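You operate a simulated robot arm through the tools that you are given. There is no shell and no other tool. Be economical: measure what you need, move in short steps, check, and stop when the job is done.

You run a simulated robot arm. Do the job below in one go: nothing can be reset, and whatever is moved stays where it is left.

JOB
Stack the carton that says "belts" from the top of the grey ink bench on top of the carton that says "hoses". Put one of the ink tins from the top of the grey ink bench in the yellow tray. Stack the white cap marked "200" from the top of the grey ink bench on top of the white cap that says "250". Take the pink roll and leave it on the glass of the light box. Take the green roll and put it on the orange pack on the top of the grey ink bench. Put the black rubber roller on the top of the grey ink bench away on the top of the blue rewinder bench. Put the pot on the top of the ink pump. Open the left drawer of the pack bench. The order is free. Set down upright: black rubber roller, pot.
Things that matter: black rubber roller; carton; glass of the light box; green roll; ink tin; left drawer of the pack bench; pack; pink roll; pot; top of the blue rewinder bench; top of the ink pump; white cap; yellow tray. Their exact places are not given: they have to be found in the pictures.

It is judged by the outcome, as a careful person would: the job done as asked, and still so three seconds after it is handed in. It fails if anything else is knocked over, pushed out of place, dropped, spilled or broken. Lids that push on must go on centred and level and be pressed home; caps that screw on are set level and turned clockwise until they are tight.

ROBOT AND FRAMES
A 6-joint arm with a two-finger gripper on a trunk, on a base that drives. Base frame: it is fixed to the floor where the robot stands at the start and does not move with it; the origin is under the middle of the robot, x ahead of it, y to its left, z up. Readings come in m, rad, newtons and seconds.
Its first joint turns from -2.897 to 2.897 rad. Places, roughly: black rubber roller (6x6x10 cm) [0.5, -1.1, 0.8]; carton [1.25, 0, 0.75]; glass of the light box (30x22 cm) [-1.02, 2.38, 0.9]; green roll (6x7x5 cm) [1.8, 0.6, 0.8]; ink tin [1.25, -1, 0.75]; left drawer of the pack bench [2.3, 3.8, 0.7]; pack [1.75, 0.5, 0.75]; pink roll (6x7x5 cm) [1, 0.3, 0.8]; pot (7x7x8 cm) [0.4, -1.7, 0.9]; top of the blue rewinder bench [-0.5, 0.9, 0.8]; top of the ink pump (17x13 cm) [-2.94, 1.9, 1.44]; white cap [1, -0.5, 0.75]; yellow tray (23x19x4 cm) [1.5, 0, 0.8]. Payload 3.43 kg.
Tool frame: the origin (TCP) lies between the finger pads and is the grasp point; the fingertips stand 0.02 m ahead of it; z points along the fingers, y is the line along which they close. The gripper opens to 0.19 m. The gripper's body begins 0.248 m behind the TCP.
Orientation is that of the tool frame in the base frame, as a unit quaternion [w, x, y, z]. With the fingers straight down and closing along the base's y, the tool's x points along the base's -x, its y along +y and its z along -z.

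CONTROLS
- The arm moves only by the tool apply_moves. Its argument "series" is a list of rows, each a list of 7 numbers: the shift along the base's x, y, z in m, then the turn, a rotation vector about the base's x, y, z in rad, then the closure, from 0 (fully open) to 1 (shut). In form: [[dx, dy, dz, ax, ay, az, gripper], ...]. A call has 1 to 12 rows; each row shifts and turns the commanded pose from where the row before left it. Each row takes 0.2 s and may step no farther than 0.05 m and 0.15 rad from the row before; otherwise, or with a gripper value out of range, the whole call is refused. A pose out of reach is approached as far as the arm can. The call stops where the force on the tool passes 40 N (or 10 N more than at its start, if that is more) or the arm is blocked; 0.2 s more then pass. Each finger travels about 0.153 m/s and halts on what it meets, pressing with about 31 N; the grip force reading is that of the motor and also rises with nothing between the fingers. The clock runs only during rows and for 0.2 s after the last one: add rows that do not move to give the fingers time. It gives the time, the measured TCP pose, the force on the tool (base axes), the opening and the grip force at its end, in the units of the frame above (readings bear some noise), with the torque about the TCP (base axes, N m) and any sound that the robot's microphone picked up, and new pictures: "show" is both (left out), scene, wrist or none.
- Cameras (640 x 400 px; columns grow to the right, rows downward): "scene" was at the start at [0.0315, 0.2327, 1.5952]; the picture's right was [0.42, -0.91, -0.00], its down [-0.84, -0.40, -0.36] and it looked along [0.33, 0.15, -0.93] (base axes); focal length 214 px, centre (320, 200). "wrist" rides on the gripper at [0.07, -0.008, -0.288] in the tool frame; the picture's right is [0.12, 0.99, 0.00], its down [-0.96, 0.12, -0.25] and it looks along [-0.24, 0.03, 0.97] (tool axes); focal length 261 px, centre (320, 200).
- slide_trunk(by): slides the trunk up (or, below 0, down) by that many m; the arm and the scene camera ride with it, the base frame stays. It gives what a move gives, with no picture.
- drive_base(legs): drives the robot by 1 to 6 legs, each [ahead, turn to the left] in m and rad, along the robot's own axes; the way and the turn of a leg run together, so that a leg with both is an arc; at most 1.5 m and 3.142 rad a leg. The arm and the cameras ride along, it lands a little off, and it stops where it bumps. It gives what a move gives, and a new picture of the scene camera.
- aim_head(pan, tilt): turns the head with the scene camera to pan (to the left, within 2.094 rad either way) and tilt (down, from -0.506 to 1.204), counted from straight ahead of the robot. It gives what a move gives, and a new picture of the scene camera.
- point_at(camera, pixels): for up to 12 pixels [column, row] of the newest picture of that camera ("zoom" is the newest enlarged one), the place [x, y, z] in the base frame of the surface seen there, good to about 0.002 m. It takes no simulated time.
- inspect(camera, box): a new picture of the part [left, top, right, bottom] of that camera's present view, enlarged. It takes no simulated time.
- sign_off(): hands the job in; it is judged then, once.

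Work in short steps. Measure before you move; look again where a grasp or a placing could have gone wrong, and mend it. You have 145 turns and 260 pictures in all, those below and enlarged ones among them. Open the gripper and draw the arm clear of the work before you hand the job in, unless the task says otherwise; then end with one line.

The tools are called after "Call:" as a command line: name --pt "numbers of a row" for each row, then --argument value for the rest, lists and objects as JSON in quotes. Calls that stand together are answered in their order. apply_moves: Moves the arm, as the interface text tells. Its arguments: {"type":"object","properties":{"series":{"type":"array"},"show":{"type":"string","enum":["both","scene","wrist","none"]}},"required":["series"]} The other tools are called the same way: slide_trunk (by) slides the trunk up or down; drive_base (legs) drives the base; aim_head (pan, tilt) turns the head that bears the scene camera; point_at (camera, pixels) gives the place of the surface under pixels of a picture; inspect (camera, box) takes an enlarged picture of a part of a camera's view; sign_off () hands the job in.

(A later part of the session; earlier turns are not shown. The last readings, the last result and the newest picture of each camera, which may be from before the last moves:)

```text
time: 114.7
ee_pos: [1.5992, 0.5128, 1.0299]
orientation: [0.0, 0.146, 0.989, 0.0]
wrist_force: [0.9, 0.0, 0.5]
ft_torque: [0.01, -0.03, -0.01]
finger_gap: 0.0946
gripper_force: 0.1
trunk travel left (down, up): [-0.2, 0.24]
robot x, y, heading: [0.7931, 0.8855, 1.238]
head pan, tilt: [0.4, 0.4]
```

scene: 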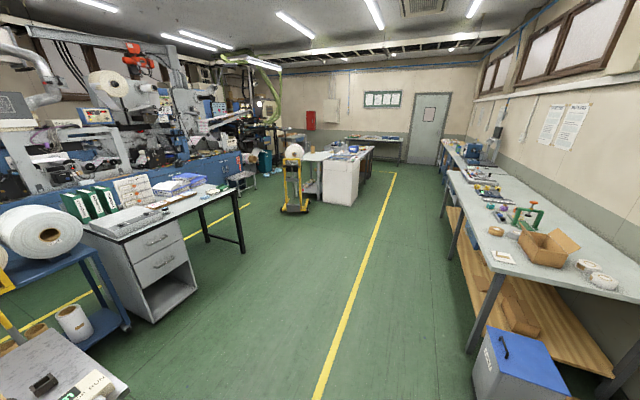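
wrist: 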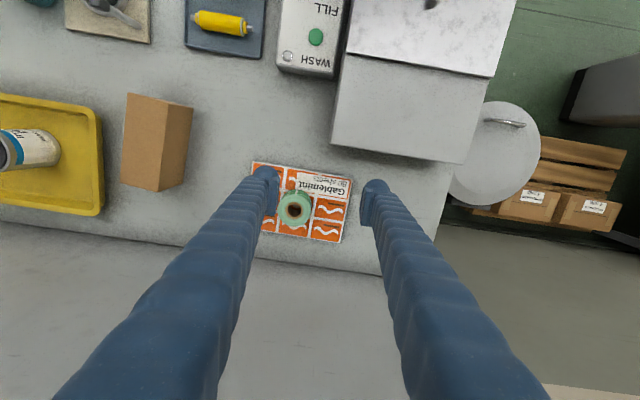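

I reverse 0.15 m and bring the tool above the pink roll.

Call:
drive_base --legs '[[-0.15, 0.0]]'

Call:
apply_moves --pt "-0.045 -0.005 0 0 0 0 0.45" --pt "-0.045 -0.005 0 0 0 0 0.45" --pt "-0.045 -0.005 0 0 0 0 0.45" --pt "-0.045 -0.005 0 0 0 0 0.45" --pt "-0.045 -0.005 0 0 0 0 0.45" --pt "-0.045 -0.005 0 0 0 0 0.45" --pt "-0.045 -0.005 0 0 0 0 0.45" --pt "-0.045 -0.005 0 0 0 0 0.45" --pt "-0.045 -0.005 0 0 0 0 0.45" --pt "-0.045 -0.005 0 0 0 0 0.45" --pt "-0.045 0.0 0 0 0 0 0.45" --pt "-0.02 0 0 0 0 0 0.45" --show "wrist"

```text
time: 116.3
ee_pos: [1.5516, 0.3721, 1.0293]
orientation: [-0.001, 0.145, 0.989, 0.0]
wrist_force: [0.1, -0.3, -0.5]
ft_torque: [0.05, -0.06, 0.01]
finger_gap: 0.0953
gripper_force: 0.0
trunk travel left (down, up): [-0.2, 0.24]
robot x, y, heading: [0.745, 0.744, 1.236]
head pan, tilt: [0.4, 0.4]
```

scene: 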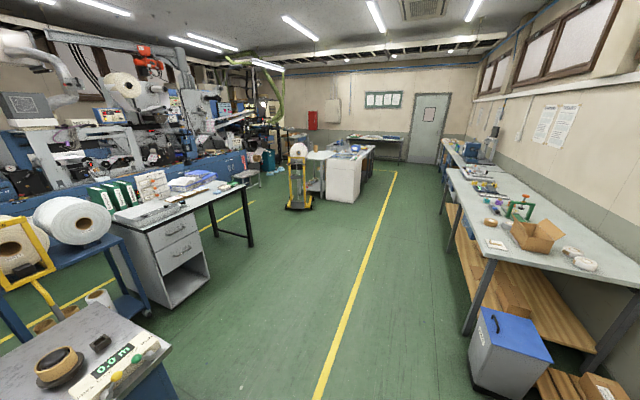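

```text
time: 118.9
ee_pos: [1.0353, 0.324, 1.032]
orientation: [0.0, 0.145, 0.989, 0.001]
wrist_force: [0.3, 0.2, -0.1]
ft_torque: [-0.03, -0.06, 0.0]
finger_gap: 0.1044
gripper_force: 0.1
trunk travel left (down, up): [-0.2, 0.24]
robot x, y, heading: [0.7452, 0.7397, 1.236]
head pan, tilt: [0.4, 0.4]
```

wrist: 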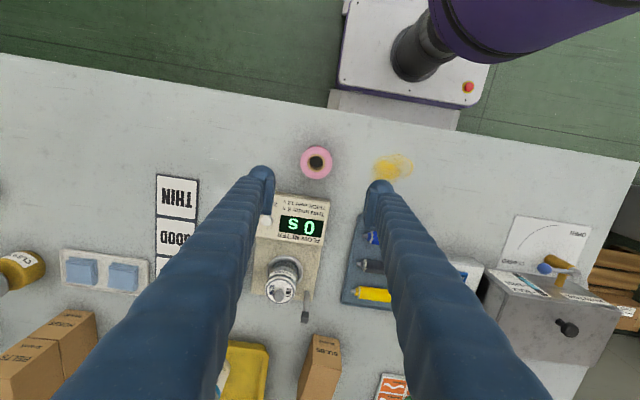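

Call:
point_at --camera "wrist" --pixels '[[302, 164], [331, 164], [317, 149], [317, 178], [330, 200], [275, 197], [392, 168]]'

```text
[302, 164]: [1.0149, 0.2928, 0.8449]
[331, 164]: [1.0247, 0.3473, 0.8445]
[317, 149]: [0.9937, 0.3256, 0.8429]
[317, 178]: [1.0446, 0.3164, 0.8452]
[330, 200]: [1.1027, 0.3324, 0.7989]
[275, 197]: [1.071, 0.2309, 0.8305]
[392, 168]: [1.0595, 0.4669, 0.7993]
```

Pink centre (1.0195,0.320). Descend and grip.

Call:
apply_moves --pt "-0.014 -0.004 -0.04 0 0 0 0.5" --pt "-0.001 0 -0.045 0 0 0 0.5" --pt "0 0 -0.045 0 0 0 0.5" --pt "0 0 -0.045 0 0 0 0.5" --pt "0 0 -0.029 0 0 0 0.5" --pt "0 0 0 0 0 0 0.7" --pt "0 0 0 0 0 0 1" --pt "0 0 0 0 0 0 1" --pt "0 0 0 0 0 0 1" --pt "0 0 0.01 0 0 0 1" --pt "0 0 0.02 0 0 0 1" --pt "0 0 0.03 0 0 0 1" --show "wrist"

```text
time: 121.5
ee_pos: [1.0214, 0.3195, 0.886]
orientation: [-0.001, 0.146, 0.989, 0.0]
wrist_force: [-0.3, 0.6, -1.3]
ft_torque: [0.01, 0.01, 0.03]
finger_gap: 0.0611
gripper_force: 30.9
trunk travel left (down, up): [-0.2, 0.24]
robot x, y, heading: [0.7425, 0.7449, 1.239]
head pan, tilt: [0.4, 0.4]
```

wrist: 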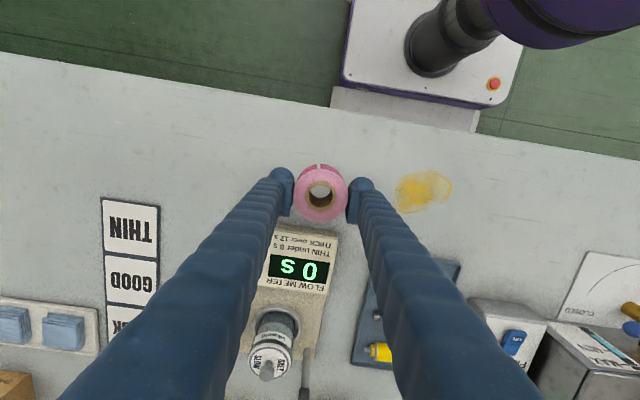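

Pink held. Lift, and measure the light-box desk in the scene.

Call:
apply_moves --pt "0 0 0.045 0 0 0 1" --pt "0 0 0.045 0 0 0 1" --pt "0 0 0.045 0 0 0 1" --pt "0 0 0.045 0 0 0 1" --show "none"

Call:
aim_head --pan 1.1 --tilt 0.5

Call:
inspect --camera "scene" --box '[260, 110, 420, 210]'

```text
time: 122.5
ee_pos: [1.0221, 0.3218, 1.0691]
orientation: [-0.001, 0.146, 0.989, 0.0]
wrist_force: [0.3, 0.4, -0.4]
ft_torque: [-0.03, 0.03, -0.01]
finger_gap: 0.0607
gripper_force: 30.9
trunk travel left (down, up): [-0.2, 0.24]
robot x, y, heading: [0.7454, 0.7398, 1.236]
head pan, tilt: [0.4, 0.4]
```

```text
time: 123.6
ee_pos: [1.0235, 0.3212, 1.0689]
orientation: [0.0, 0.145, 0.989, 0.0]
wrist_force: [-0.5, -0.2, -0.2]
ft_torque: [-0.02, -0.04, 0.0]
finger_gap: 0.0608
gripper_force: 31.2
trunk travel left (down, up): [-0.2, 0.24]
robot x, y, heading: [0.7424, 0.7453, 1.239]
head pan, tilt: [1.1, 0.499]
```

scene: 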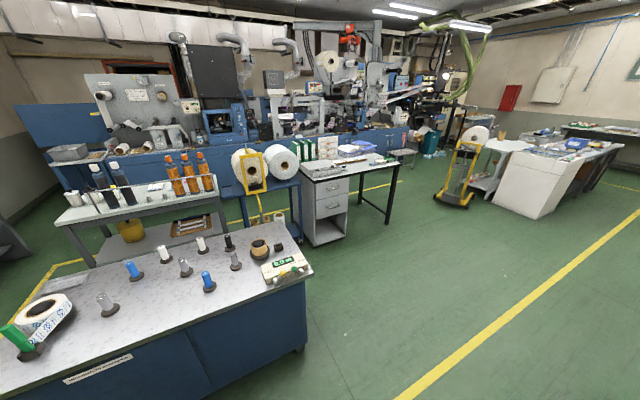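

```text
4.00 times, centred on (340, 160) of scene
```

zoom: 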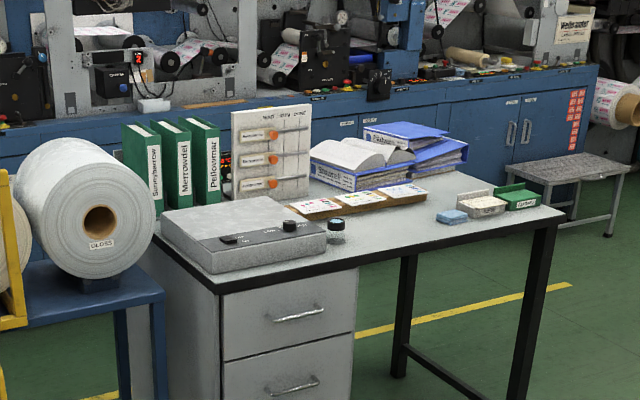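

Call:
point_at --camera "zoom" --pixels '[[210, 215], [250, 222], [200, 272], [222, 288], [558, 218], [325, 240], [163, 215], [268, 205], [290, 226], [245, 240], [60, 300], [165, 290]]'

Call:
point_at --camera "scene" --pixels '[[307, 350], [312, 270], [250, 225], [0, 395], [258, 248], [290, 272], [105, 305], [280, 250], [30, 320], [130, 360], [260, 225], [200, 265]]'

```text
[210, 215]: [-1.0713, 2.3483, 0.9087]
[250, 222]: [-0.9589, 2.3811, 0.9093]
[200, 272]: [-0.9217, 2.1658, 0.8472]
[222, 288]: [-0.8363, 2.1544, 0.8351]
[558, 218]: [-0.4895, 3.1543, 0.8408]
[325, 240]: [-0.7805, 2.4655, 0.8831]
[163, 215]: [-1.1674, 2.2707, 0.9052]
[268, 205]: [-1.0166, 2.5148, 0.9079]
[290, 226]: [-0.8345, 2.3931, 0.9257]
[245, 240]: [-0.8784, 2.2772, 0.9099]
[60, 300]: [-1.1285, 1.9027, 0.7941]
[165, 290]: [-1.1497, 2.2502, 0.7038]
```

```text
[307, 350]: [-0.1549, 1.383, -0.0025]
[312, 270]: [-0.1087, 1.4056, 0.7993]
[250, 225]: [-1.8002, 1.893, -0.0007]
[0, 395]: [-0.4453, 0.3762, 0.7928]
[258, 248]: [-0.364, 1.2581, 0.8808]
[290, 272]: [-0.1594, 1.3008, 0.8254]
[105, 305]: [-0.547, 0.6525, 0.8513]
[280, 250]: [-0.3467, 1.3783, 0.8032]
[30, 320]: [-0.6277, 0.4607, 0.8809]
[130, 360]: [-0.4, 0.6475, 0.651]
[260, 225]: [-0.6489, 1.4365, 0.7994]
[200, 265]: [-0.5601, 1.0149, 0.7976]
```

Light box top z 0.909 at ≈(-1.02,2.38); desk edge is 1.49 m left of the start line. I drive with the roll: arc left out of the ink bench, then face the desk.

Call:
drive_base --legs '[[0.6, 0.4], [0.5, 0.45], [0, 0.72]]'

```text
time: 134.5
ee_pos: [1.0804, 2.0996, 1.0689]
orientation: [-0.001, -0.607, 0.794, -0.001]
wrist_force: [0.5, -0.3, -1.7]
ft_torque: [0.08, 0.03, -0.02]
finger_gap: 0.057
gripper_force: 31.7
trunk travel left (down, up): [-0.2, 0.24]
robot x, y, heading: [0.659, 1.7912, 2.837]
head pan, tilt: [1.1, 0.499]
```

scene: 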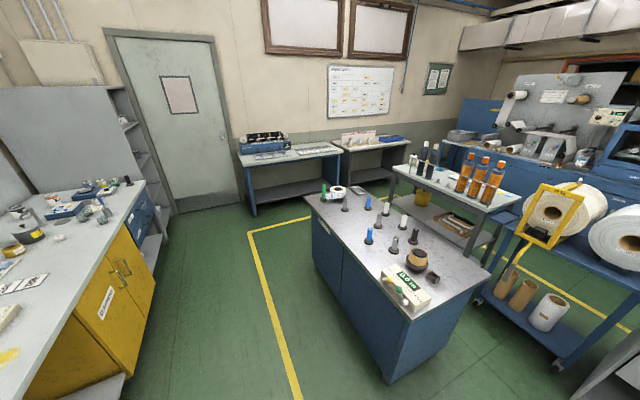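

Call:
drive_base --legs '[[1.08, -0.03]]'

Call:
aim_head --pan 0.0 --tilt 0.9

Call:
inspect --camera "wrist" --box '[220, 120, 420, 245]'

```text
time: 141.9
ee_pos: [0.0759, 2.4261, 1.0695]
orientation: [0.0, -0.594, 0.804, 0.0]
wrist_force: [0.6, -0.2, -1.2]
ft_torque: [0.05, 0.01, 0.0]
finger_gap: 0.0562
gripper_force: 31.1
trunk travel left (down, up): [-0.2, 0.24]
robot x, y, heading: [-0.3546, 2.1322, 2.798]
head pan, tilt: [1.1, 0.499]
```

scene: 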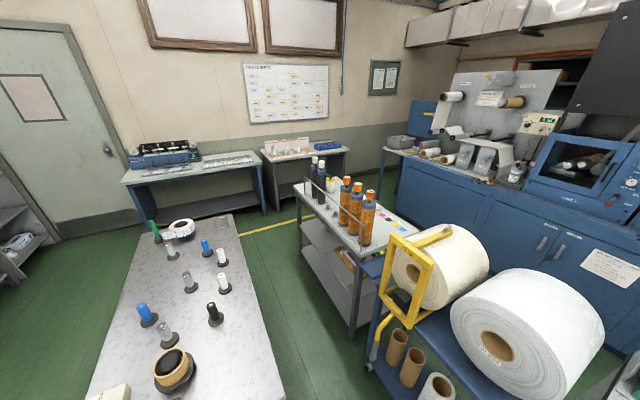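

```text
time: 143.2
ee_pos: [0.0744, 2.4249, 1.0701]
orientation: [-0.001, -0.594, 0.804, -0.001]
wrist_force: [0.6, 0.5, 0.2]
ft_torque: [0.02, -0.02, 0.01]
finger_gap: 0.056
gripper_force: 30.7
trunk travel left (down, up): [-0.2, 0.24]
robot x, y, heading: [-0.3551, 2.1299, 2.804]
head pan, tilt: [0.0, 0.901]
```

scene: 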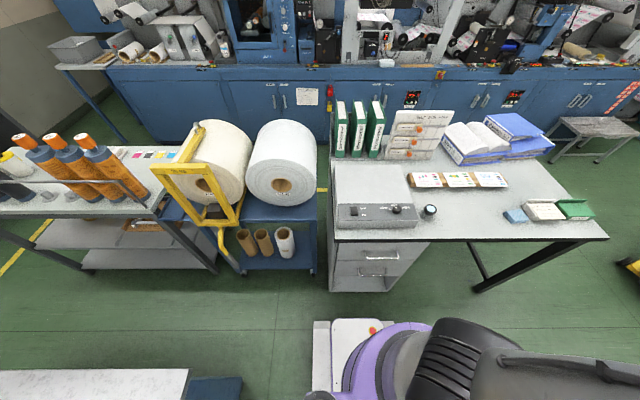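

```text
3.20 times, centred on (320, 182) of wrist
```

zoom: 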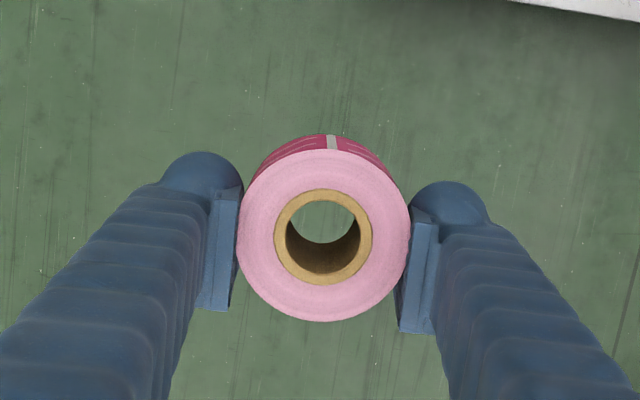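

Roll is held well. I enlarge and measure the light box.

Call:
inspect --camera "scene" --box '[310, 140, 470, 240]'

Call:
point_at --camera "zoom" --pixels '[[115, 255], [125, 200], [400, 255], [380, 200], [250, 210], [250, 230], [250, 262], [250, 300], [370, 280], [180, 200], [330, 200]]'

```text
4.00 times, centred on (390, 190) of scene
```

zoom: 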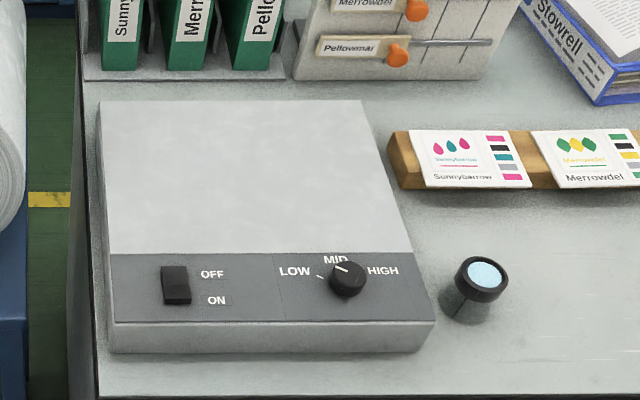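

```text
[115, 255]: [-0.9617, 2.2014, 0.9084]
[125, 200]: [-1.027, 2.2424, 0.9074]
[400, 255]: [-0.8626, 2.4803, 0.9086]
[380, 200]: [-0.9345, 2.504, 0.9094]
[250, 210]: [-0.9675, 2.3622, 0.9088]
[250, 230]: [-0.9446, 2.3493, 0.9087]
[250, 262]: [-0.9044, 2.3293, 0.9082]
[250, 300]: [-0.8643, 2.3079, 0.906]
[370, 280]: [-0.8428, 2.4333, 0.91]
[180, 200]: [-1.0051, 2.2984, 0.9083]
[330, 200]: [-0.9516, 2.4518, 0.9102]
```

Glass spans behind the controls; target (-1.01,2.375), z 0.909. I swing the arm round the robot's right side to the front.

Call:
apply_moves --pt "-0.0282 0.0374 0 0 0 0.09 1" --pt "-0.0315 0.0347 0 0 0 0.09 1" --pt "-0.0345 0.0318 0 0 0 0.09 1" --pt "-0.0372 0.0285 0 0 0 0.09 1" --pt "-0.0396 0.0251 0 0 0 0.09 1" --pt "-0.0417 0.0214 0 0 0 0.09 1" --pt "-0.0435 0.0176 0 0 0 0.09 1" --pt "-0.0449 0.0136 0 0 0 0.09 1" --pt "-0.0459 0.0095 0 0 0 0.09 1" --pt "-0.0466 0.0054 0 0 0 0.09 1" --pt "-0.0469 0.0012 0 0 0 0.09 1" --pt "-0.0468 -0.0031 0 0 0 0.09 1" --show "none"

Call:
apply_moves --pt "-0.0463 -0.0073 0 0 0 0.09 1" --pt "-0.0455 -0.0114 0 0 0 0.09 1" --pt "-0.0443 -0.0154 0 0 0 0.09 1" --pt "-0.0427 -0.0194 0 0 0 0.09 1" --pt "-0.0408 -0.0231 0 0 0 0.09 1" --pt "-0.0386 -0.0267 0 0 0 0.09 1" --pt "-0.036 -0.0301 0 0 0 0.09 1" --pt "-0.0332 -0.0332 0 0 0 0.09 1" --pt "-0.045 -0.0177 0 0 0 0.05 1" --pt "-0.045 -0.0177 0 0 0 0.05 1" --pt "-0.045 -0.0177 0 0 0 0.05 1" --pt "-0.045 -0.0177 0 0 0 0.05 1" --show "wrist"

```text
time: 145.8
ee_pos: [-0.4142, 2.6488, 1.0693]
orientation: [0.0, 0.923, -0.384, 0.001]
wrist_force: [0.9, 0.3, -0.1]
ft_torque: [-0.03, -0.02, 0.02]
finger_gap: 0.0562
gripper_force: 30.7
trunk travel left (down, up): [-0.2, 0.24]
robot x, y, heading: [-0.3541, 2.1304, 2.802]
head pan, tilt: [0.0, 0.901]
```

```text
time: 148.4
ee_pos: [-0.9218, 2.4105, 1.0693]
orientation: [0.001, 0.998, 0.065, 0.002]
wrist_force: [-0.5, 0.2, -0.4]
ft_torque: [-0.01, -0.05, 0.0]
finger_gap: 0.0562
gripper_force: 30.9
trunk travel left (down, up): [-0.2, 0.24]
robot x, y, heading: [-0.353, 2.1309, 2.798]
head pan, tilt: [0.0, 0.901]
```

wrist: 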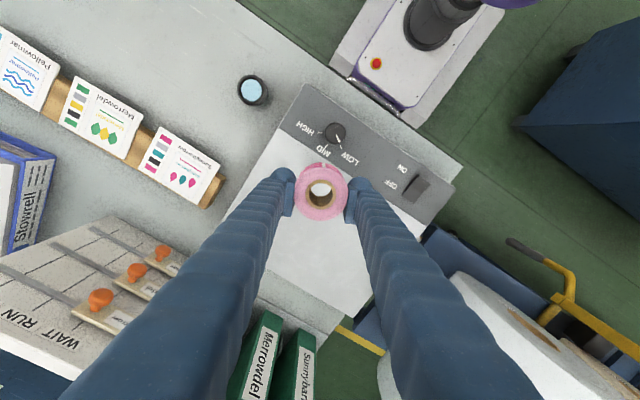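

Call:
apply_moves --pt "-0.044 -0.018 0 0 0 0 1" --pt "-0.044 -0.018 0 0 0 0 1" --pt "0 0 -0.045 0 0 0 1" --pt "0 0 -0.045 0 0 0 1" --pt "0 0 -0.032 0 0 0 1" --pt "0 0 0 0 0 0 1"

Call:
inspect --camera "scene" --box '[310, 140, 470, 240]'

```text
time: 149.8
ee_pos: [-1.0084, 2.3724, 0.946]
orientation: [0.0, 0.998, 0.066, 0.0]
wrist_force: [0.0, 1.1, -0.7]
ft_torque: [-0.02, 0.02, 0.0]
finger_gap: 0.0559
gripper_force: 31.2
trunk travel left (down, up): [-0.2, 0.24]
robot x, y, heading: [-0.3531, 2.1294, 2.8]
head pan, tilt: [0.0, 0.901]
```

scene: 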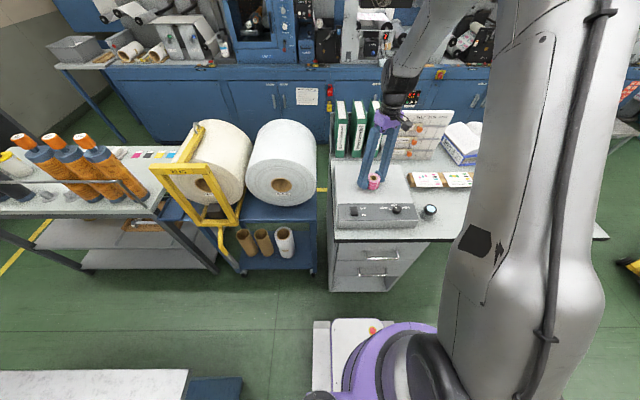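
wrist: 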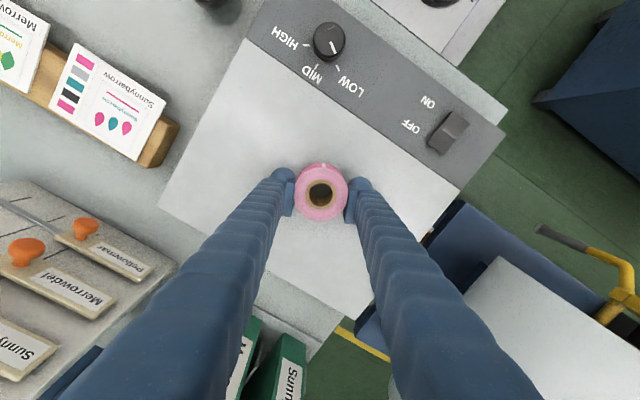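

```text
4.00 times, centred on (390, 190) of scene
```

zoom: 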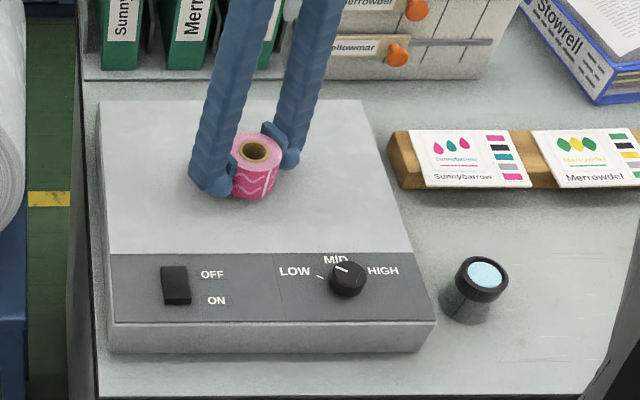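

Centred on the glass. Creep down to contact.

Call:
apply_moves --pt "0 0 -0.003 0 0 0 1" --pt "0 0 -0.002 0 0 0 1" --pt "0 0 -0.0015 0 0 0 1" --pt "0 0 -0.0015 0 0 0 1" --pt "0 0 0 0 0 0 1" --show "none"

```text
time: 151.0
ee_pos: [-1.0078, 2.374, 0.9404]
orientation: [0.0, 0.998, 0.065, 0.001]
wrist_force: [0.0, -0.4, -1.7]
ft_torque: [-0.02, 0.03, 0.0]
finger_gap: 0.0564
gripper_force: 31.4
trunk travel left (down, up): [-0.2, 0.24]
robot x, y, heading: [-0.3542, 2.1316, 2.8]
head pan, tilt: [0.0, 0.901]
```

Call:
apply_moves --pt "0 0 -0.001 0 0 0 1" --pt "0 0 -0.001 0 0 0 1" --pt "0 0 -0.001 0 0 0 1" --pt "0 0 0 0 0 0 1" --show "none"

```text
time: 152.0
ee_pos: [-1.0095, 2.375, 0.9365]
orientation: [0.001, 0.998, 0.065, 0.001]
wrist_force: [0.6, 0.5, -0.7]
ft_torque: [0.01, 0.01, -0.02]
finger_gap: 0.056
gripper_force: 31.3
trunk travel left (down, up): [-0.2, 0.24]
robot x, y, heading: [-0.3506, 2.1284, 2.799]
head pan, tilt: [0.0, 0.901]
```

Call:
apply_moves --pt "0 0 -0.001 0 0 0 1" --pt "0 0 -0.001 0 0 0 1" --pt "0 0 0 0 0 0 1" --show "none"

```text
time: 152.8
ee_pos: [-1.0085, 2.3759, 0.9341]
orientation: [0.0, 0.998, 0.065, 0.002]
wrist_force: [-0.3, -2.8, 5.2]
ft_torque: [-0.06, 0.07, 0.01]
finger_gap: 0.056
gripper_force: 31.2
trunk travel left (down, up): [-0.2, 0.24]
robot x, y, heading: [-0.3561, 2.1316, 2.799]
head pan, tilt: [0.0, 0.901]
```

Contact. Release, rise and draw back.

Call:
apply_moves --pt "0 0 0 0 0 0 0.8" --pt "0 0 0 0 0 0 0.5" --pt "0 0 0 0 0 0 0.5" --pt "0 0 0.03 0 0 0 0.5" --pt "0 0 0.045 0 0 0 0.5" --pt "0 0 0.045 0 0 0 0.5" --pt "0.04 -0.015 0.02 0 0 0 0.5" --pt "0.045 -0.015 0 0 0 0 0.5" --pt "0.045 -0.015 0 0 0 0 0.5" --pt "0.045 -0.015 0 0 0 0 0.5" --show "scene"

Call:
inspect --camera "scene" --box '[310, 140, 470, 240]'

Call:
aim_head --pan 0.3 --tilt 0.2

```text
time: 155.0
ee_pos: [-0.8333, 2.3137, 1.0747]
orientation: [0.001, 0.998, 0.065, 0.001]
wrist_force: [0.0, -0.8, 0.0]
ft_torque: [0.07, 0.04, 0.03]
finger_gap: 0.095
gripper_force: 0.1
trunk travel left (down, up): [-0.2, 0.24]
robot x, y, heading: [-0.3564, 2.1277, 2.799]
head pan, tilt: [0.0, 0.901]
```

scene: 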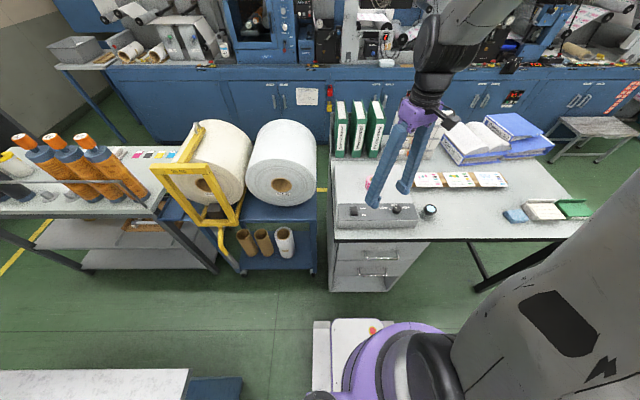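

```text
4.00 times, centred on (390, 190) of scene
```

zoom: 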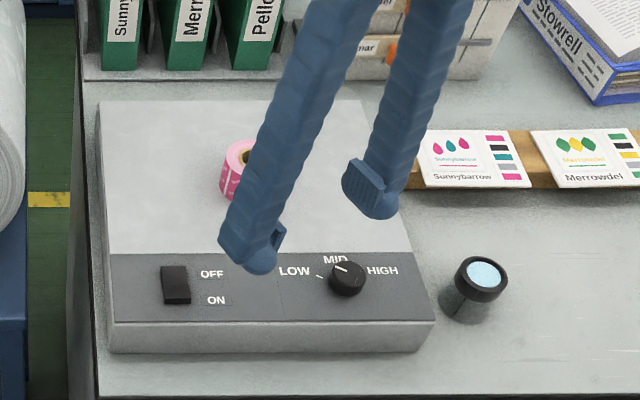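

```text
time: 156.1
ee_pos: [-0.8345, 2.3139, 1.073]
orientation: [0.0, 0.998, 0.065, 0.001]
wrist_force: [0.6, 0.0, 0.8]
ft_torque: [-0.02, 0.0, -0.02]
finger_gap: 0.0949
gripper_force: 0.0
trunk travel left (down, up): [-0.2, 0.24]
robot x, y, heading: [-0.3566, 2.1282, 2.8]
head pan, tilt: [0.3, 0.201]
```

scene: 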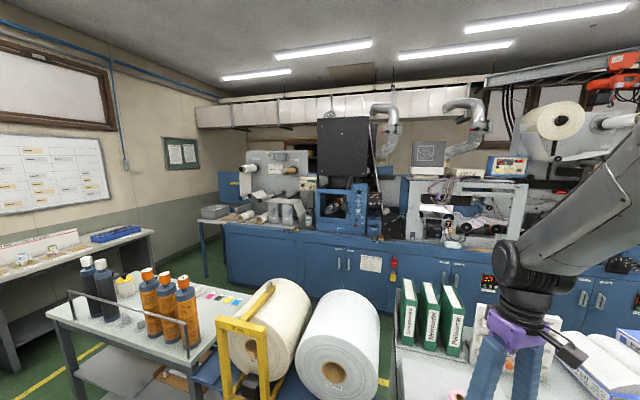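

Pink roll rests on the glass. Look for the ink pump (expected near pixel (290,172)).

Call:
inspect --camera "scene" --box '[220, 120, 380, 220]'

Call:
point_at --camera "zoom" --pixels '[[330, 227], [330, 245], [330, 262], [370, 250], [440, 280], [330, 330], [300, 300], [240, 245], [480, 130], [310, 227], [350, 227]]'

```text
4.00 times, centred on (300, 170) of scene
```

zoom: 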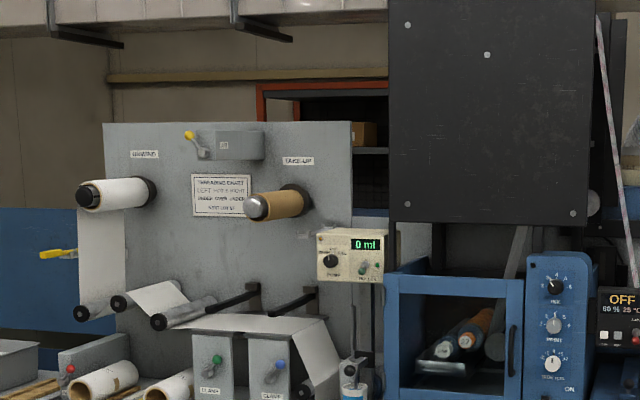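

```text
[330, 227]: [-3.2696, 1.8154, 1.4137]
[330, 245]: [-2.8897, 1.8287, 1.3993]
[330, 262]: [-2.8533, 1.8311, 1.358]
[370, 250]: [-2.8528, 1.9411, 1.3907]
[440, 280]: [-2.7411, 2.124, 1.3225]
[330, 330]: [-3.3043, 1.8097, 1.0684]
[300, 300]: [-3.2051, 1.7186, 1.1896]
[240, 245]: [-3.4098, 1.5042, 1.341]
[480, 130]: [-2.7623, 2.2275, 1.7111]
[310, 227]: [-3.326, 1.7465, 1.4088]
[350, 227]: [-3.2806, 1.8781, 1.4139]
```

The cream pump with "0 ml" is the target (front face x≈-2.85, top ≈1.44). First the drawer: back out, turn right and look at the pack bench.

Call:
drive_base --legs '[[-0.9, 0.0], [0, -1.57]]'

Call:
aim_head --pan -0.35 --tilt 0.45

Call:
inspect --camera "scene" --box '[200, 120, 440, 270]'

```text
time: 167.0
ee_pos: [0.5467, 2.347, 1.075]
orientation: [0.0, 0.831, -0.557, 0.002]
wrist_force: [-1.9, 0.9, -0.3]
ft_torque: [-0.07, -0.4, -0.03]
finger_gap: 0.0951
gripper_force: 0.0
trunk travel left (down, up): [-0.2, 0.24]
robot x, y, heading: [0.4224, 1.8392, 1.449]
head pan, tilt: [0.3, 0.201]
stopped in leg 2: the robot was blocked; the commanded pose is now the measured one
```

scene: 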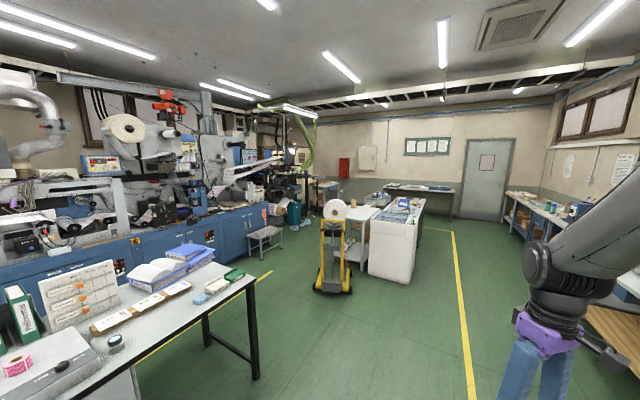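

```text
time: 168.0
ee_pos: [0.5499, 2.3463, 1.0736]
orientation: [0.0, 0.831, -0.557, 0.001]
wrist_force: [-0.1, 0.2, 0.2]
ft_torque: [0.0, 0.03, -0.03]
finger_gap: 0.0949
gripper_force: 0.1
trunk travel left (down, up): [-0.2, 0.24]
robot x, y, heading: [0.4243, 1.8365, 1.447]
head pan, tilt: [-0.351, 0.45]
```

scene: 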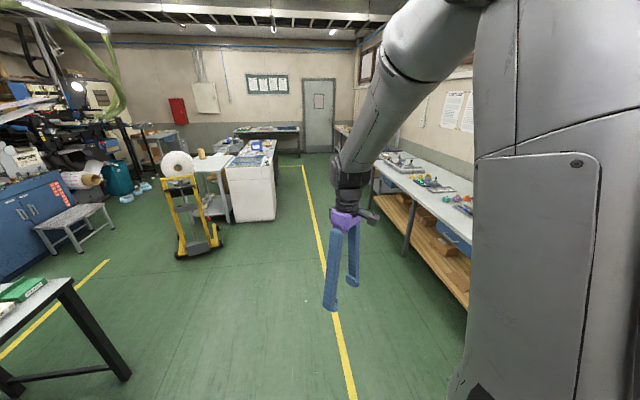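

```text
2.67 times, centred on (320, 195) of scene
```

zoom: 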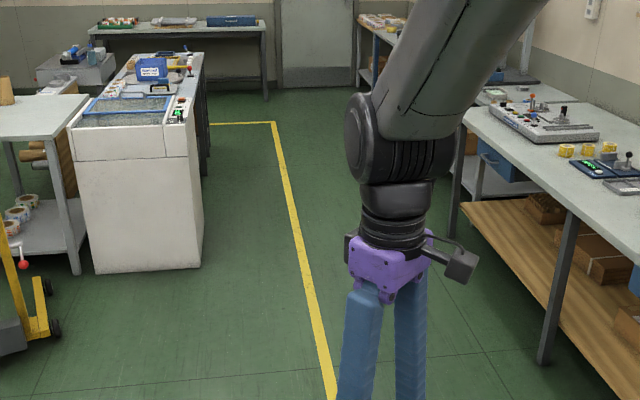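

The turn stopped early, nothing seen touching (a long turn seems to stall). I measure the pack bench edge before driving nearer.

Call:
point_at --camera "scene" --pixels '[[384, 175], [440, 208], [405, 252], [465, 300], [382, 160], [274, 220], [455, 240]]'

Call:
drive_base --legs '[[0, -0.42], [1.3, 0.0]]'

Call:
aim_head --pan -0.1 --tilt 0.6

```text
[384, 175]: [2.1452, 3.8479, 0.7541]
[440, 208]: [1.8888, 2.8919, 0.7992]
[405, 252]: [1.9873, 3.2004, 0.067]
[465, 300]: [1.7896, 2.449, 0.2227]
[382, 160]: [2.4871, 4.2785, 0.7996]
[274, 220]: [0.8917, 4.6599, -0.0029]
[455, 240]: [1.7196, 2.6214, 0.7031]
```

```text
time: 178.5
ee_pos: [1.3916, 3.3469, 1.0726]
orientation: [0.0, -0.698, 0.716, -0.001]
wrist_force: [-0.2, 0.0, 0.6]
ft_torque: [-0.03, 0.05, 0.01]
finger_gap: 0.0951
gripper_force: 0.1
trunk travel left (down, up): [-0.2, 0.24]
robot x, y, heading: [1.0702, 2.9317, 1.04]
head pan, tilt: [-0.351, 0.45]
```

scene: 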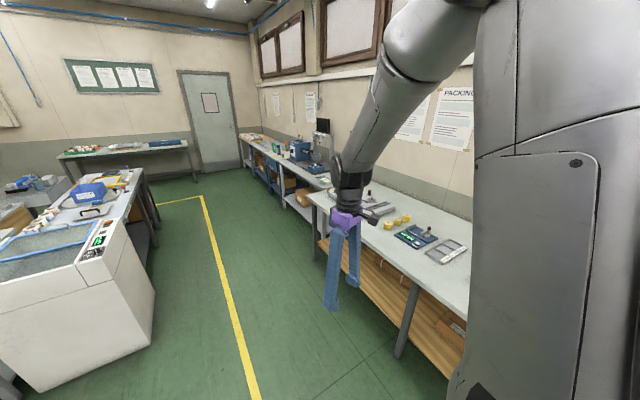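

```text
time: 179.3
ee_pos: [1.3914, 3.3466, 1.0749]
orientation: [0.0, -0.699, 0.716, -0.001]
wrist_force: [-0.4, 0.0, 0.5]
ft_torque: [-0.01, 0.01, 0.01]
finger_gap: 0.0951
gripper_force: 0.1
trunk travel left (down, up): [-0.2, 0.24]
robot x, y, heading: [1.0719, 2.9296, 1.04]
head pan, tilt: [-0.099, 0.6]
```

scene: 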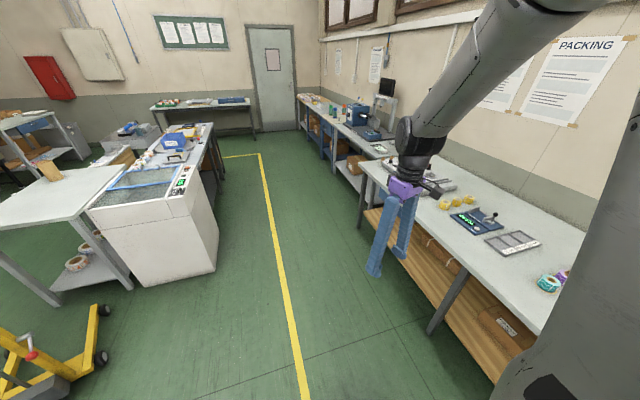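

Call:
drive_base --legs '[[0.85, 0.0], [0, 0.2]]'

Call:
aim_head --pan -1.4 --tilt 0.75

```text
time: 186.3
ee_pos: [1.7349, 4.1142, 1.074]
orientation: [0.0, 0.763, -0.647, 0.001]
wrist_force: [-0.2, -0.2, 0.6]
ft_torque: [-0.02, 0.06, 0.03]
finger_gap: 0.095
gripper_force: 0.0
trunk travel left (down, up): [-0.2, 0.24]
robot x, y, heading: [1.5068, 3.6454, 1.23]
head pan, tilt: [-0.099, 0.6]
```

scene: 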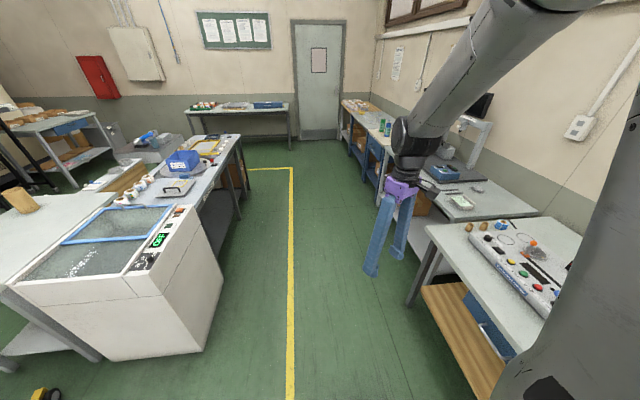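

```text
time: 187.8
ee_pos: [1.7351, 4.1136, 1.0742]
orientation: [0.0, 0.763, -0.647, 0.0]
wrist_force: [0.0, -0.5, -0.3]
ft_torque: [-0.01, 0.01, 0.02]
finger_gap: 0.0952
gripper_force: 0.1
trunk travel left (down, up): [-0.2, 0.24]
robot x, y, heading: [1.5082, 3.6431, 1.231]
head pan, tilt: [-1.4, 0.75]
```

scene: 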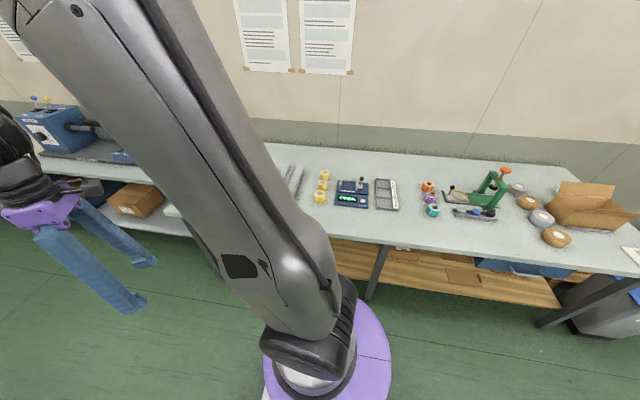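

The arm hides the drawer. I turn right to face the bench and back off a bit.

Call:
drive_base --legs '[[0, -1.2], [-0.25, 0.0]]'

Call:
aim_head --pan 0.2 --tilt 0.7

```text
time: 193.1
ee_pos: [2.0191, 3.62, 1.0753]
orientation: [-0.002, -0.278, 0.961, -0.002]
wrist_force: [0.7, 2.9, 0.3]
ft_torque: [-0.78, 0.07, -0.02]
finger_gap: 0.0952
gripper_force: 0.1
trunk travel left (down, up): [-0.2, 0.24]
robot x, y, heading: [1.4944, 3.7034, 0.092]
head pan, tilt: [-1.4, 0.75]
stopped in leg 2: the robot was blocked; the commanded pose is now the measured one
```

scene: 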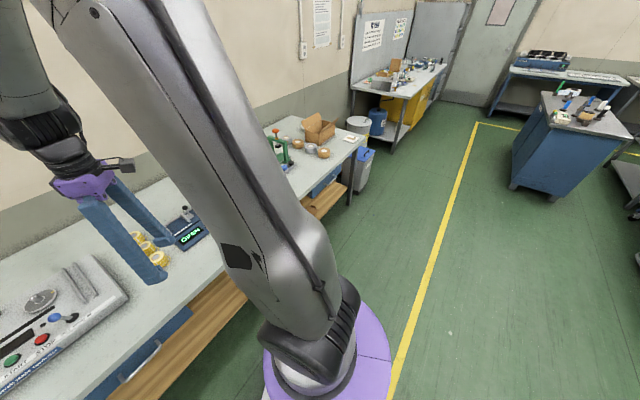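

```text
time: 194.8
ee_pos: [2.018, 3.6165, 1.0765]
orientation: [-0.001, -0.278, 0.96, 0.0]
wrist_force: [-0.3, 0.2, -0.8]
ft_torque: [0.0, 0.01, -0.01]
finger_gap: 0.0947
gripper_force: 0.1
trunk travel left (down, up): [-0.2, 0.24]
robot x, y, heading: [1.4966, 3.7036, 0.088]
head pan, tilt: [0.201, 0.7]
```

scene: 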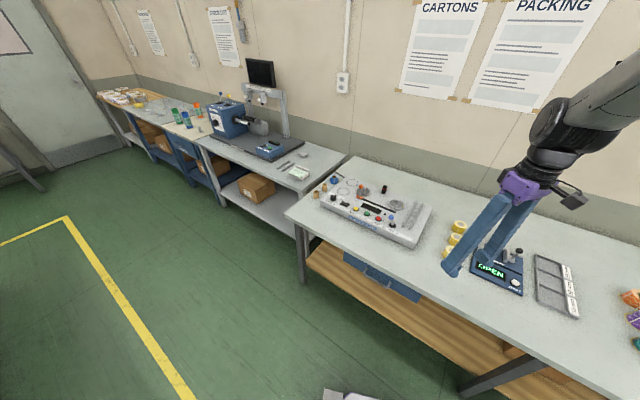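

The backing was blocked; check behind-left.

Call:
aim_head --pan 2.09 --tilt 1.0

Call:
point_at --camera "scene" --pixels '[[200, 330], [320, 300], [300, 380], [250, 250], [350, 200], [420, 250], [150, 250], [200, 200]]'

Call:
aim_head --pan -2.09 --tilt 1.0

```text
time: 196.6
ee_pos: [2.0191, 3.6175, 1.0744]
orientation: [0.0, -0.279, 0.96, 0.0]
wrist_force: [0.1, -0.3, 0.3]
ft_torque: [0.01, 0.01, 0.0]
finger_gap: 0.0949
gripper_force: 0.1
trunk travel left (down, up): [-0.2, 0.24]
robot x, y, heading: [1.4958, 3.7024, 0.09]
head pan, tilt: [2.089, 1.0]
```

scene: 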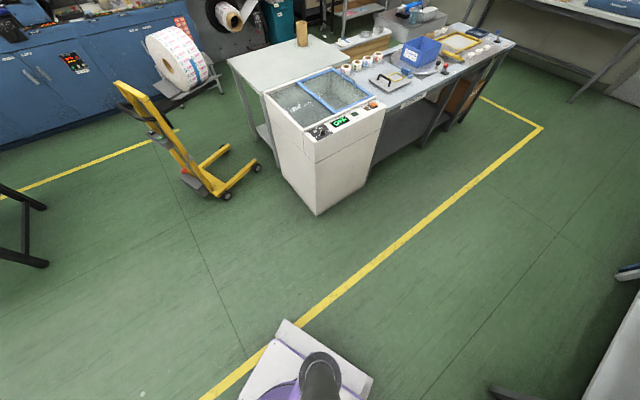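

```text
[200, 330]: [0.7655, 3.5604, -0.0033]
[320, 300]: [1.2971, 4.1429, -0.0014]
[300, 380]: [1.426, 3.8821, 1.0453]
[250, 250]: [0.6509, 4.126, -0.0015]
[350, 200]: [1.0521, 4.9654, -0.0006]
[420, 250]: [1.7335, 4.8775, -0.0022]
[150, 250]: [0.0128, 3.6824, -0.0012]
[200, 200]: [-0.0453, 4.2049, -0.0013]
```

```text
time: 200.0
ee_pos: [2.0183, 3.6171, 1.0753]
orientation: [-0.001, -0.279, 0.96, 0.0]
wrist_force: [-0.5, -0.4, 0.6]
ft_torque: [-0.01, -0.01, 0.02]
finger_gap: 0.0951
gripper_force: 0.1
trunk travel left (down, up): [-0.2, 0.24]
robot x, y, heading: [1.4983, 3.7027, 0.088]
head pan, tilt: [-2.089, 1.0]
```

scene: 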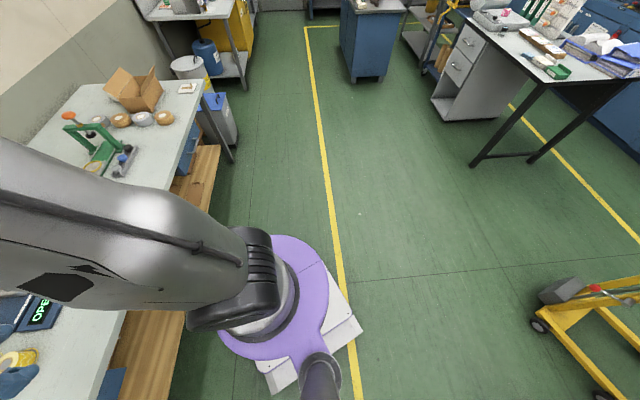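

Nothing is near the base. I try backing again.

Call:
drive_base --legs '[[-0.25, 0.0]]'

```text
time: 202.3
ee_pos: [1.7702, 3.5966, 1.0757]
orientation: [-0.001, -0.281, 0.96, 0.0]
wrist_force: [-0.1, -1.2, -0.5]
ft_torque: [0.03, -0.03, 0.02]
finger_gap: 0.0949
gripper_force: 0.1
trunk travel left (down, up): [-0.2, 0.24]
robot x, y, heading: [1.2427, 3.6811, 0.095]
head pan, tilt: [-2.089, 1.0]
```

scene: 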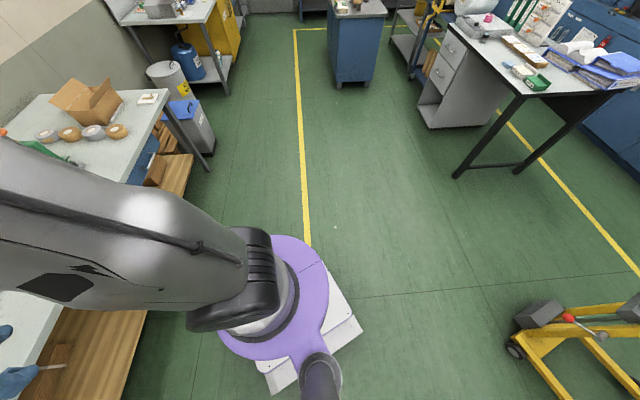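

Fine. Look at the drawer.

Call:
aim_head --pan 0.1 --tilt 0.75

Call:
inspect --camera "scene" --box '[220, 120, 480, 282]'

```text
time: 204.4
ee_pos: [1.7702, 3.5973, 1.0745]
orientation: [-0.001, -0.281, 0.96, 0.0]
wrist_force: [-0.2, -0.4, 0.4]
ft_torque: [-0.01, -0.02, 0.03]
finger_gap: 0.095
gripper_force: 0.1
trunk travel left (down, up): [-0.2, 0.24]
robot x, y, heading: [1.2472, 3.6797, 0.094]
head pan, tilt: [0.099, 0.75]
```

scene: 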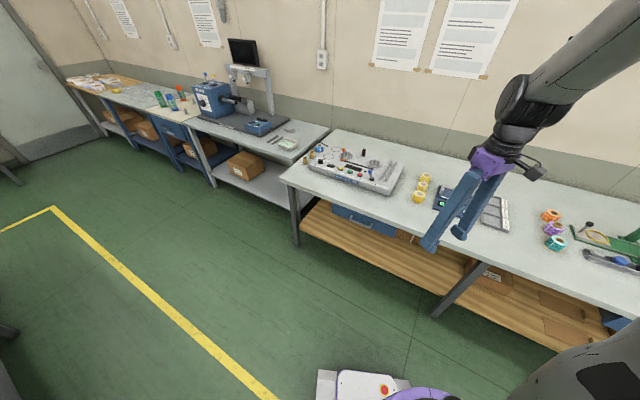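

```text
2.46 times, centred on (350, 201) of scene
```

zoom: 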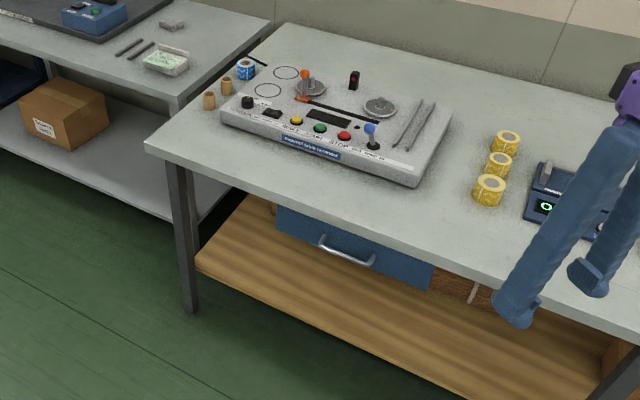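

Call:
point_at --camera "zoom" --pixels '[[321, 240], [345, 254], [374, 262], [290, 228], [425, 275], [290, 208], [345, 240], [160, 150], [500, 268], [310, 240], [400, 268]]'

```text
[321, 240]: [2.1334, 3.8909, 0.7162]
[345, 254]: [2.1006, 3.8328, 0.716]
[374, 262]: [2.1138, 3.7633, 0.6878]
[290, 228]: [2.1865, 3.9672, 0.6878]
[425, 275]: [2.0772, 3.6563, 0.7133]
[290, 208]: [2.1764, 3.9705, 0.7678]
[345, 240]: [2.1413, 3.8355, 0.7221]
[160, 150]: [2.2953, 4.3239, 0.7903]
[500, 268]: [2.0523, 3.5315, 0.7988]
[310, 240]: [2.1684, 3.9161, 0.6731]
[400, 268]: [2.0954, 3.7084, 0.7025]
```

The left drawer's handle is at ≈(2.10,3.83,0.716). I enlarge it to measure its ends.

Call:
inspect --camera "scene" --box '[330, 195, 400, 240]'

```text
8.89 times, centred on (365, 218) of scene
```

zoom: 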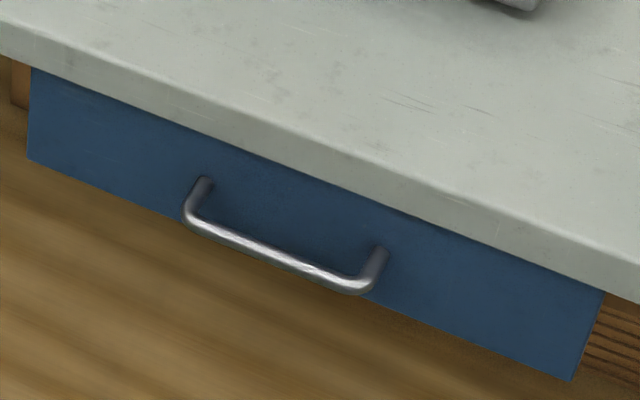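

Call:
point_at --camera "zoom" --pixels '[[188, 218], [280, 257], [362, 290], [205, 182], [382, 252], [130, 122], [420, 238], [110, 160], [480, 300], [368, 285]]'

```text
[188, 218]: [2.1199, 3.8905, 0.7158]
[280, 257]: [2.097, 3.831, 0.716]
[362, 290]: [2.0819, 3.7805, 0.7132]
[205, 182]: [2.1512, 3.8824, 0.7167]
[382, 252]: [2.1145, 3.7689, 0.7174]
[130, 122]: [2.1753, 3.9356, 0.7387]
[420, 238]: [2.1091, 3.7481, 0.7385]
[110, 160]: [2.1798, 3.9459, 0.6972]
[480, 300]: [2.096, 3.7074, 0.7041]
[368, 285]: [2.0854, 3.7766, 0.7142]
```

Handle bar spans (2.120,3.891)–(2.082,3.778), z≈0.714. I'll squeeze it end to end with the fingers closing along the bench: go in front of it first.

Call:
apply_moves --pt "0.0265 0.0348 0 0 0 -0.113 0.15" --pt "0.0265 0.0348 0 0 0 -0.113 0.15" --pt "0.0265 0.0348 0 0 0 -0.113 0.15" --pt "0.0265 0.0348 0 0 0 -0.113 0.15" --pt "0.0265 0.0348 0 0 0 -0.113 0.15" --pt "0.0265 0.0348 0 0 0 -0.113 0.15" --pt "0.0265 0.0348 0 0 0 -0.113 0.15" --pt "0.0262 0.0344 0 0 0 -0.112 0.15" --pt "0 0 0 -0.041 -0.118 0 0.15" --pt "0 0 0 -0.041 -0.118 0 0.15" --show "none"

Call:
apply_moves --pt "0 0 -0.05 0 0 0 0.15" --pt "0 0 -0.05 0 0 0 0.15" --pt "0 0 -0.05 0 0 0 0.15" --pt "0 0 -0.05 0 0 0 0.15" --pt "0 0 -0.05 0 0 0 0.15" --pt "0 0 -0.05 0 0 0 0.15" --pt "0 0 -0.05 0 0 0 0.15" --pt "0 0 -0.009 0 0 0 0.15" --pt "0 0 0 0 0 0 0.15"

```text
time: 206.6
ee_pos: [1.9809, 3.8745, 1.0779]
orientation: [0.122, 0.164, 0.979, -0.021]
wrist_force: [0.6, -1.4, -0.9]
ft_torque: [0.03, -0.05, 0.03]
finger_gap: 0.1615
gripper_force: 0.1
trunk travel left (down, up): [-0.2, 0.24]
robot x, y, heading: [1.2463, 3.6808, 0.095]
head pan, tilt: [0.099, 0.75]
```

```text
time: 208.6
ee_pos: [1.9792, 3.8779, 0.7156]
orientation: [0.122, 0.163, 0.979, -0.02]
wrist_force: [-1.0, 0.3, -0.3]
ft_torque: [0.0, -0.03, 0.0]
finger_gap: 0.1614
gripper_force: 0.0
trunk travel left (down, up): [-0.2, 0.24]
robot x, y, heading: [1.2444, 3.684, 0.095]
head pan, tilt: [0.099, 0.75]
```

scene: 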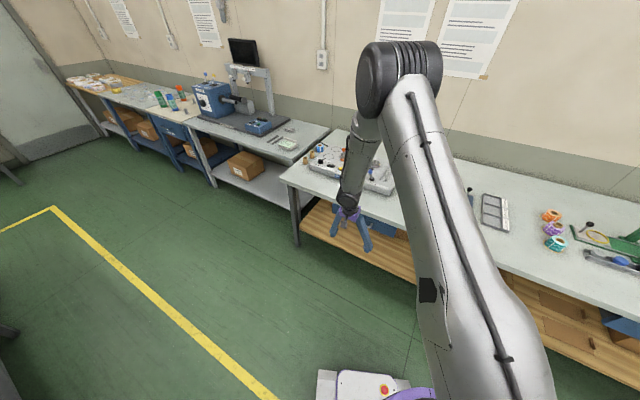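
wrist: 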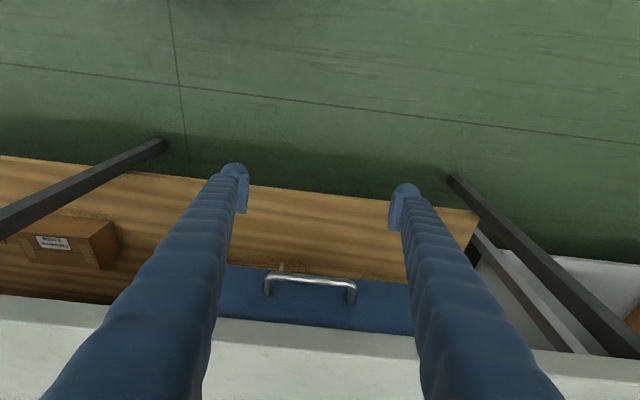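

Handle lies between the fingers. Advance 0.126 toward the bench.

Call:
apply_moves --pt "0.0397 -0.0138 0 0 0 0 0.15" --pt "0.0397 -0.0138 0 0 0 0 0.15" --pt "0.0397 -0.0138 0 0 0 0 0.15" --pt "0 0 0 0 0 0 0.15" --show "wrist"

```text
time: 209.6
ee_pos: [2.1004, 3.8349, 0.7167]
orientation: [0.121, 0.163, 0.979, -0.021]
wrist_force: [-0.3, -0.2, 1.3]
ft_torque: [0.04, -0.03, 0.02]
finger_gap: 0.1613
gripper_force: 0.0
trunk travel left (down, up): [-0.2, 0.24]
robot x, y, heading: [1.2466, 3.6776, 0.093]
head pan, tilt: [0.099, 0.75]
```

wrist: 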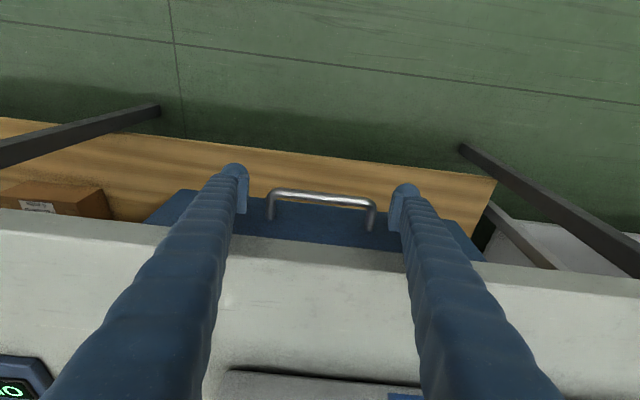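

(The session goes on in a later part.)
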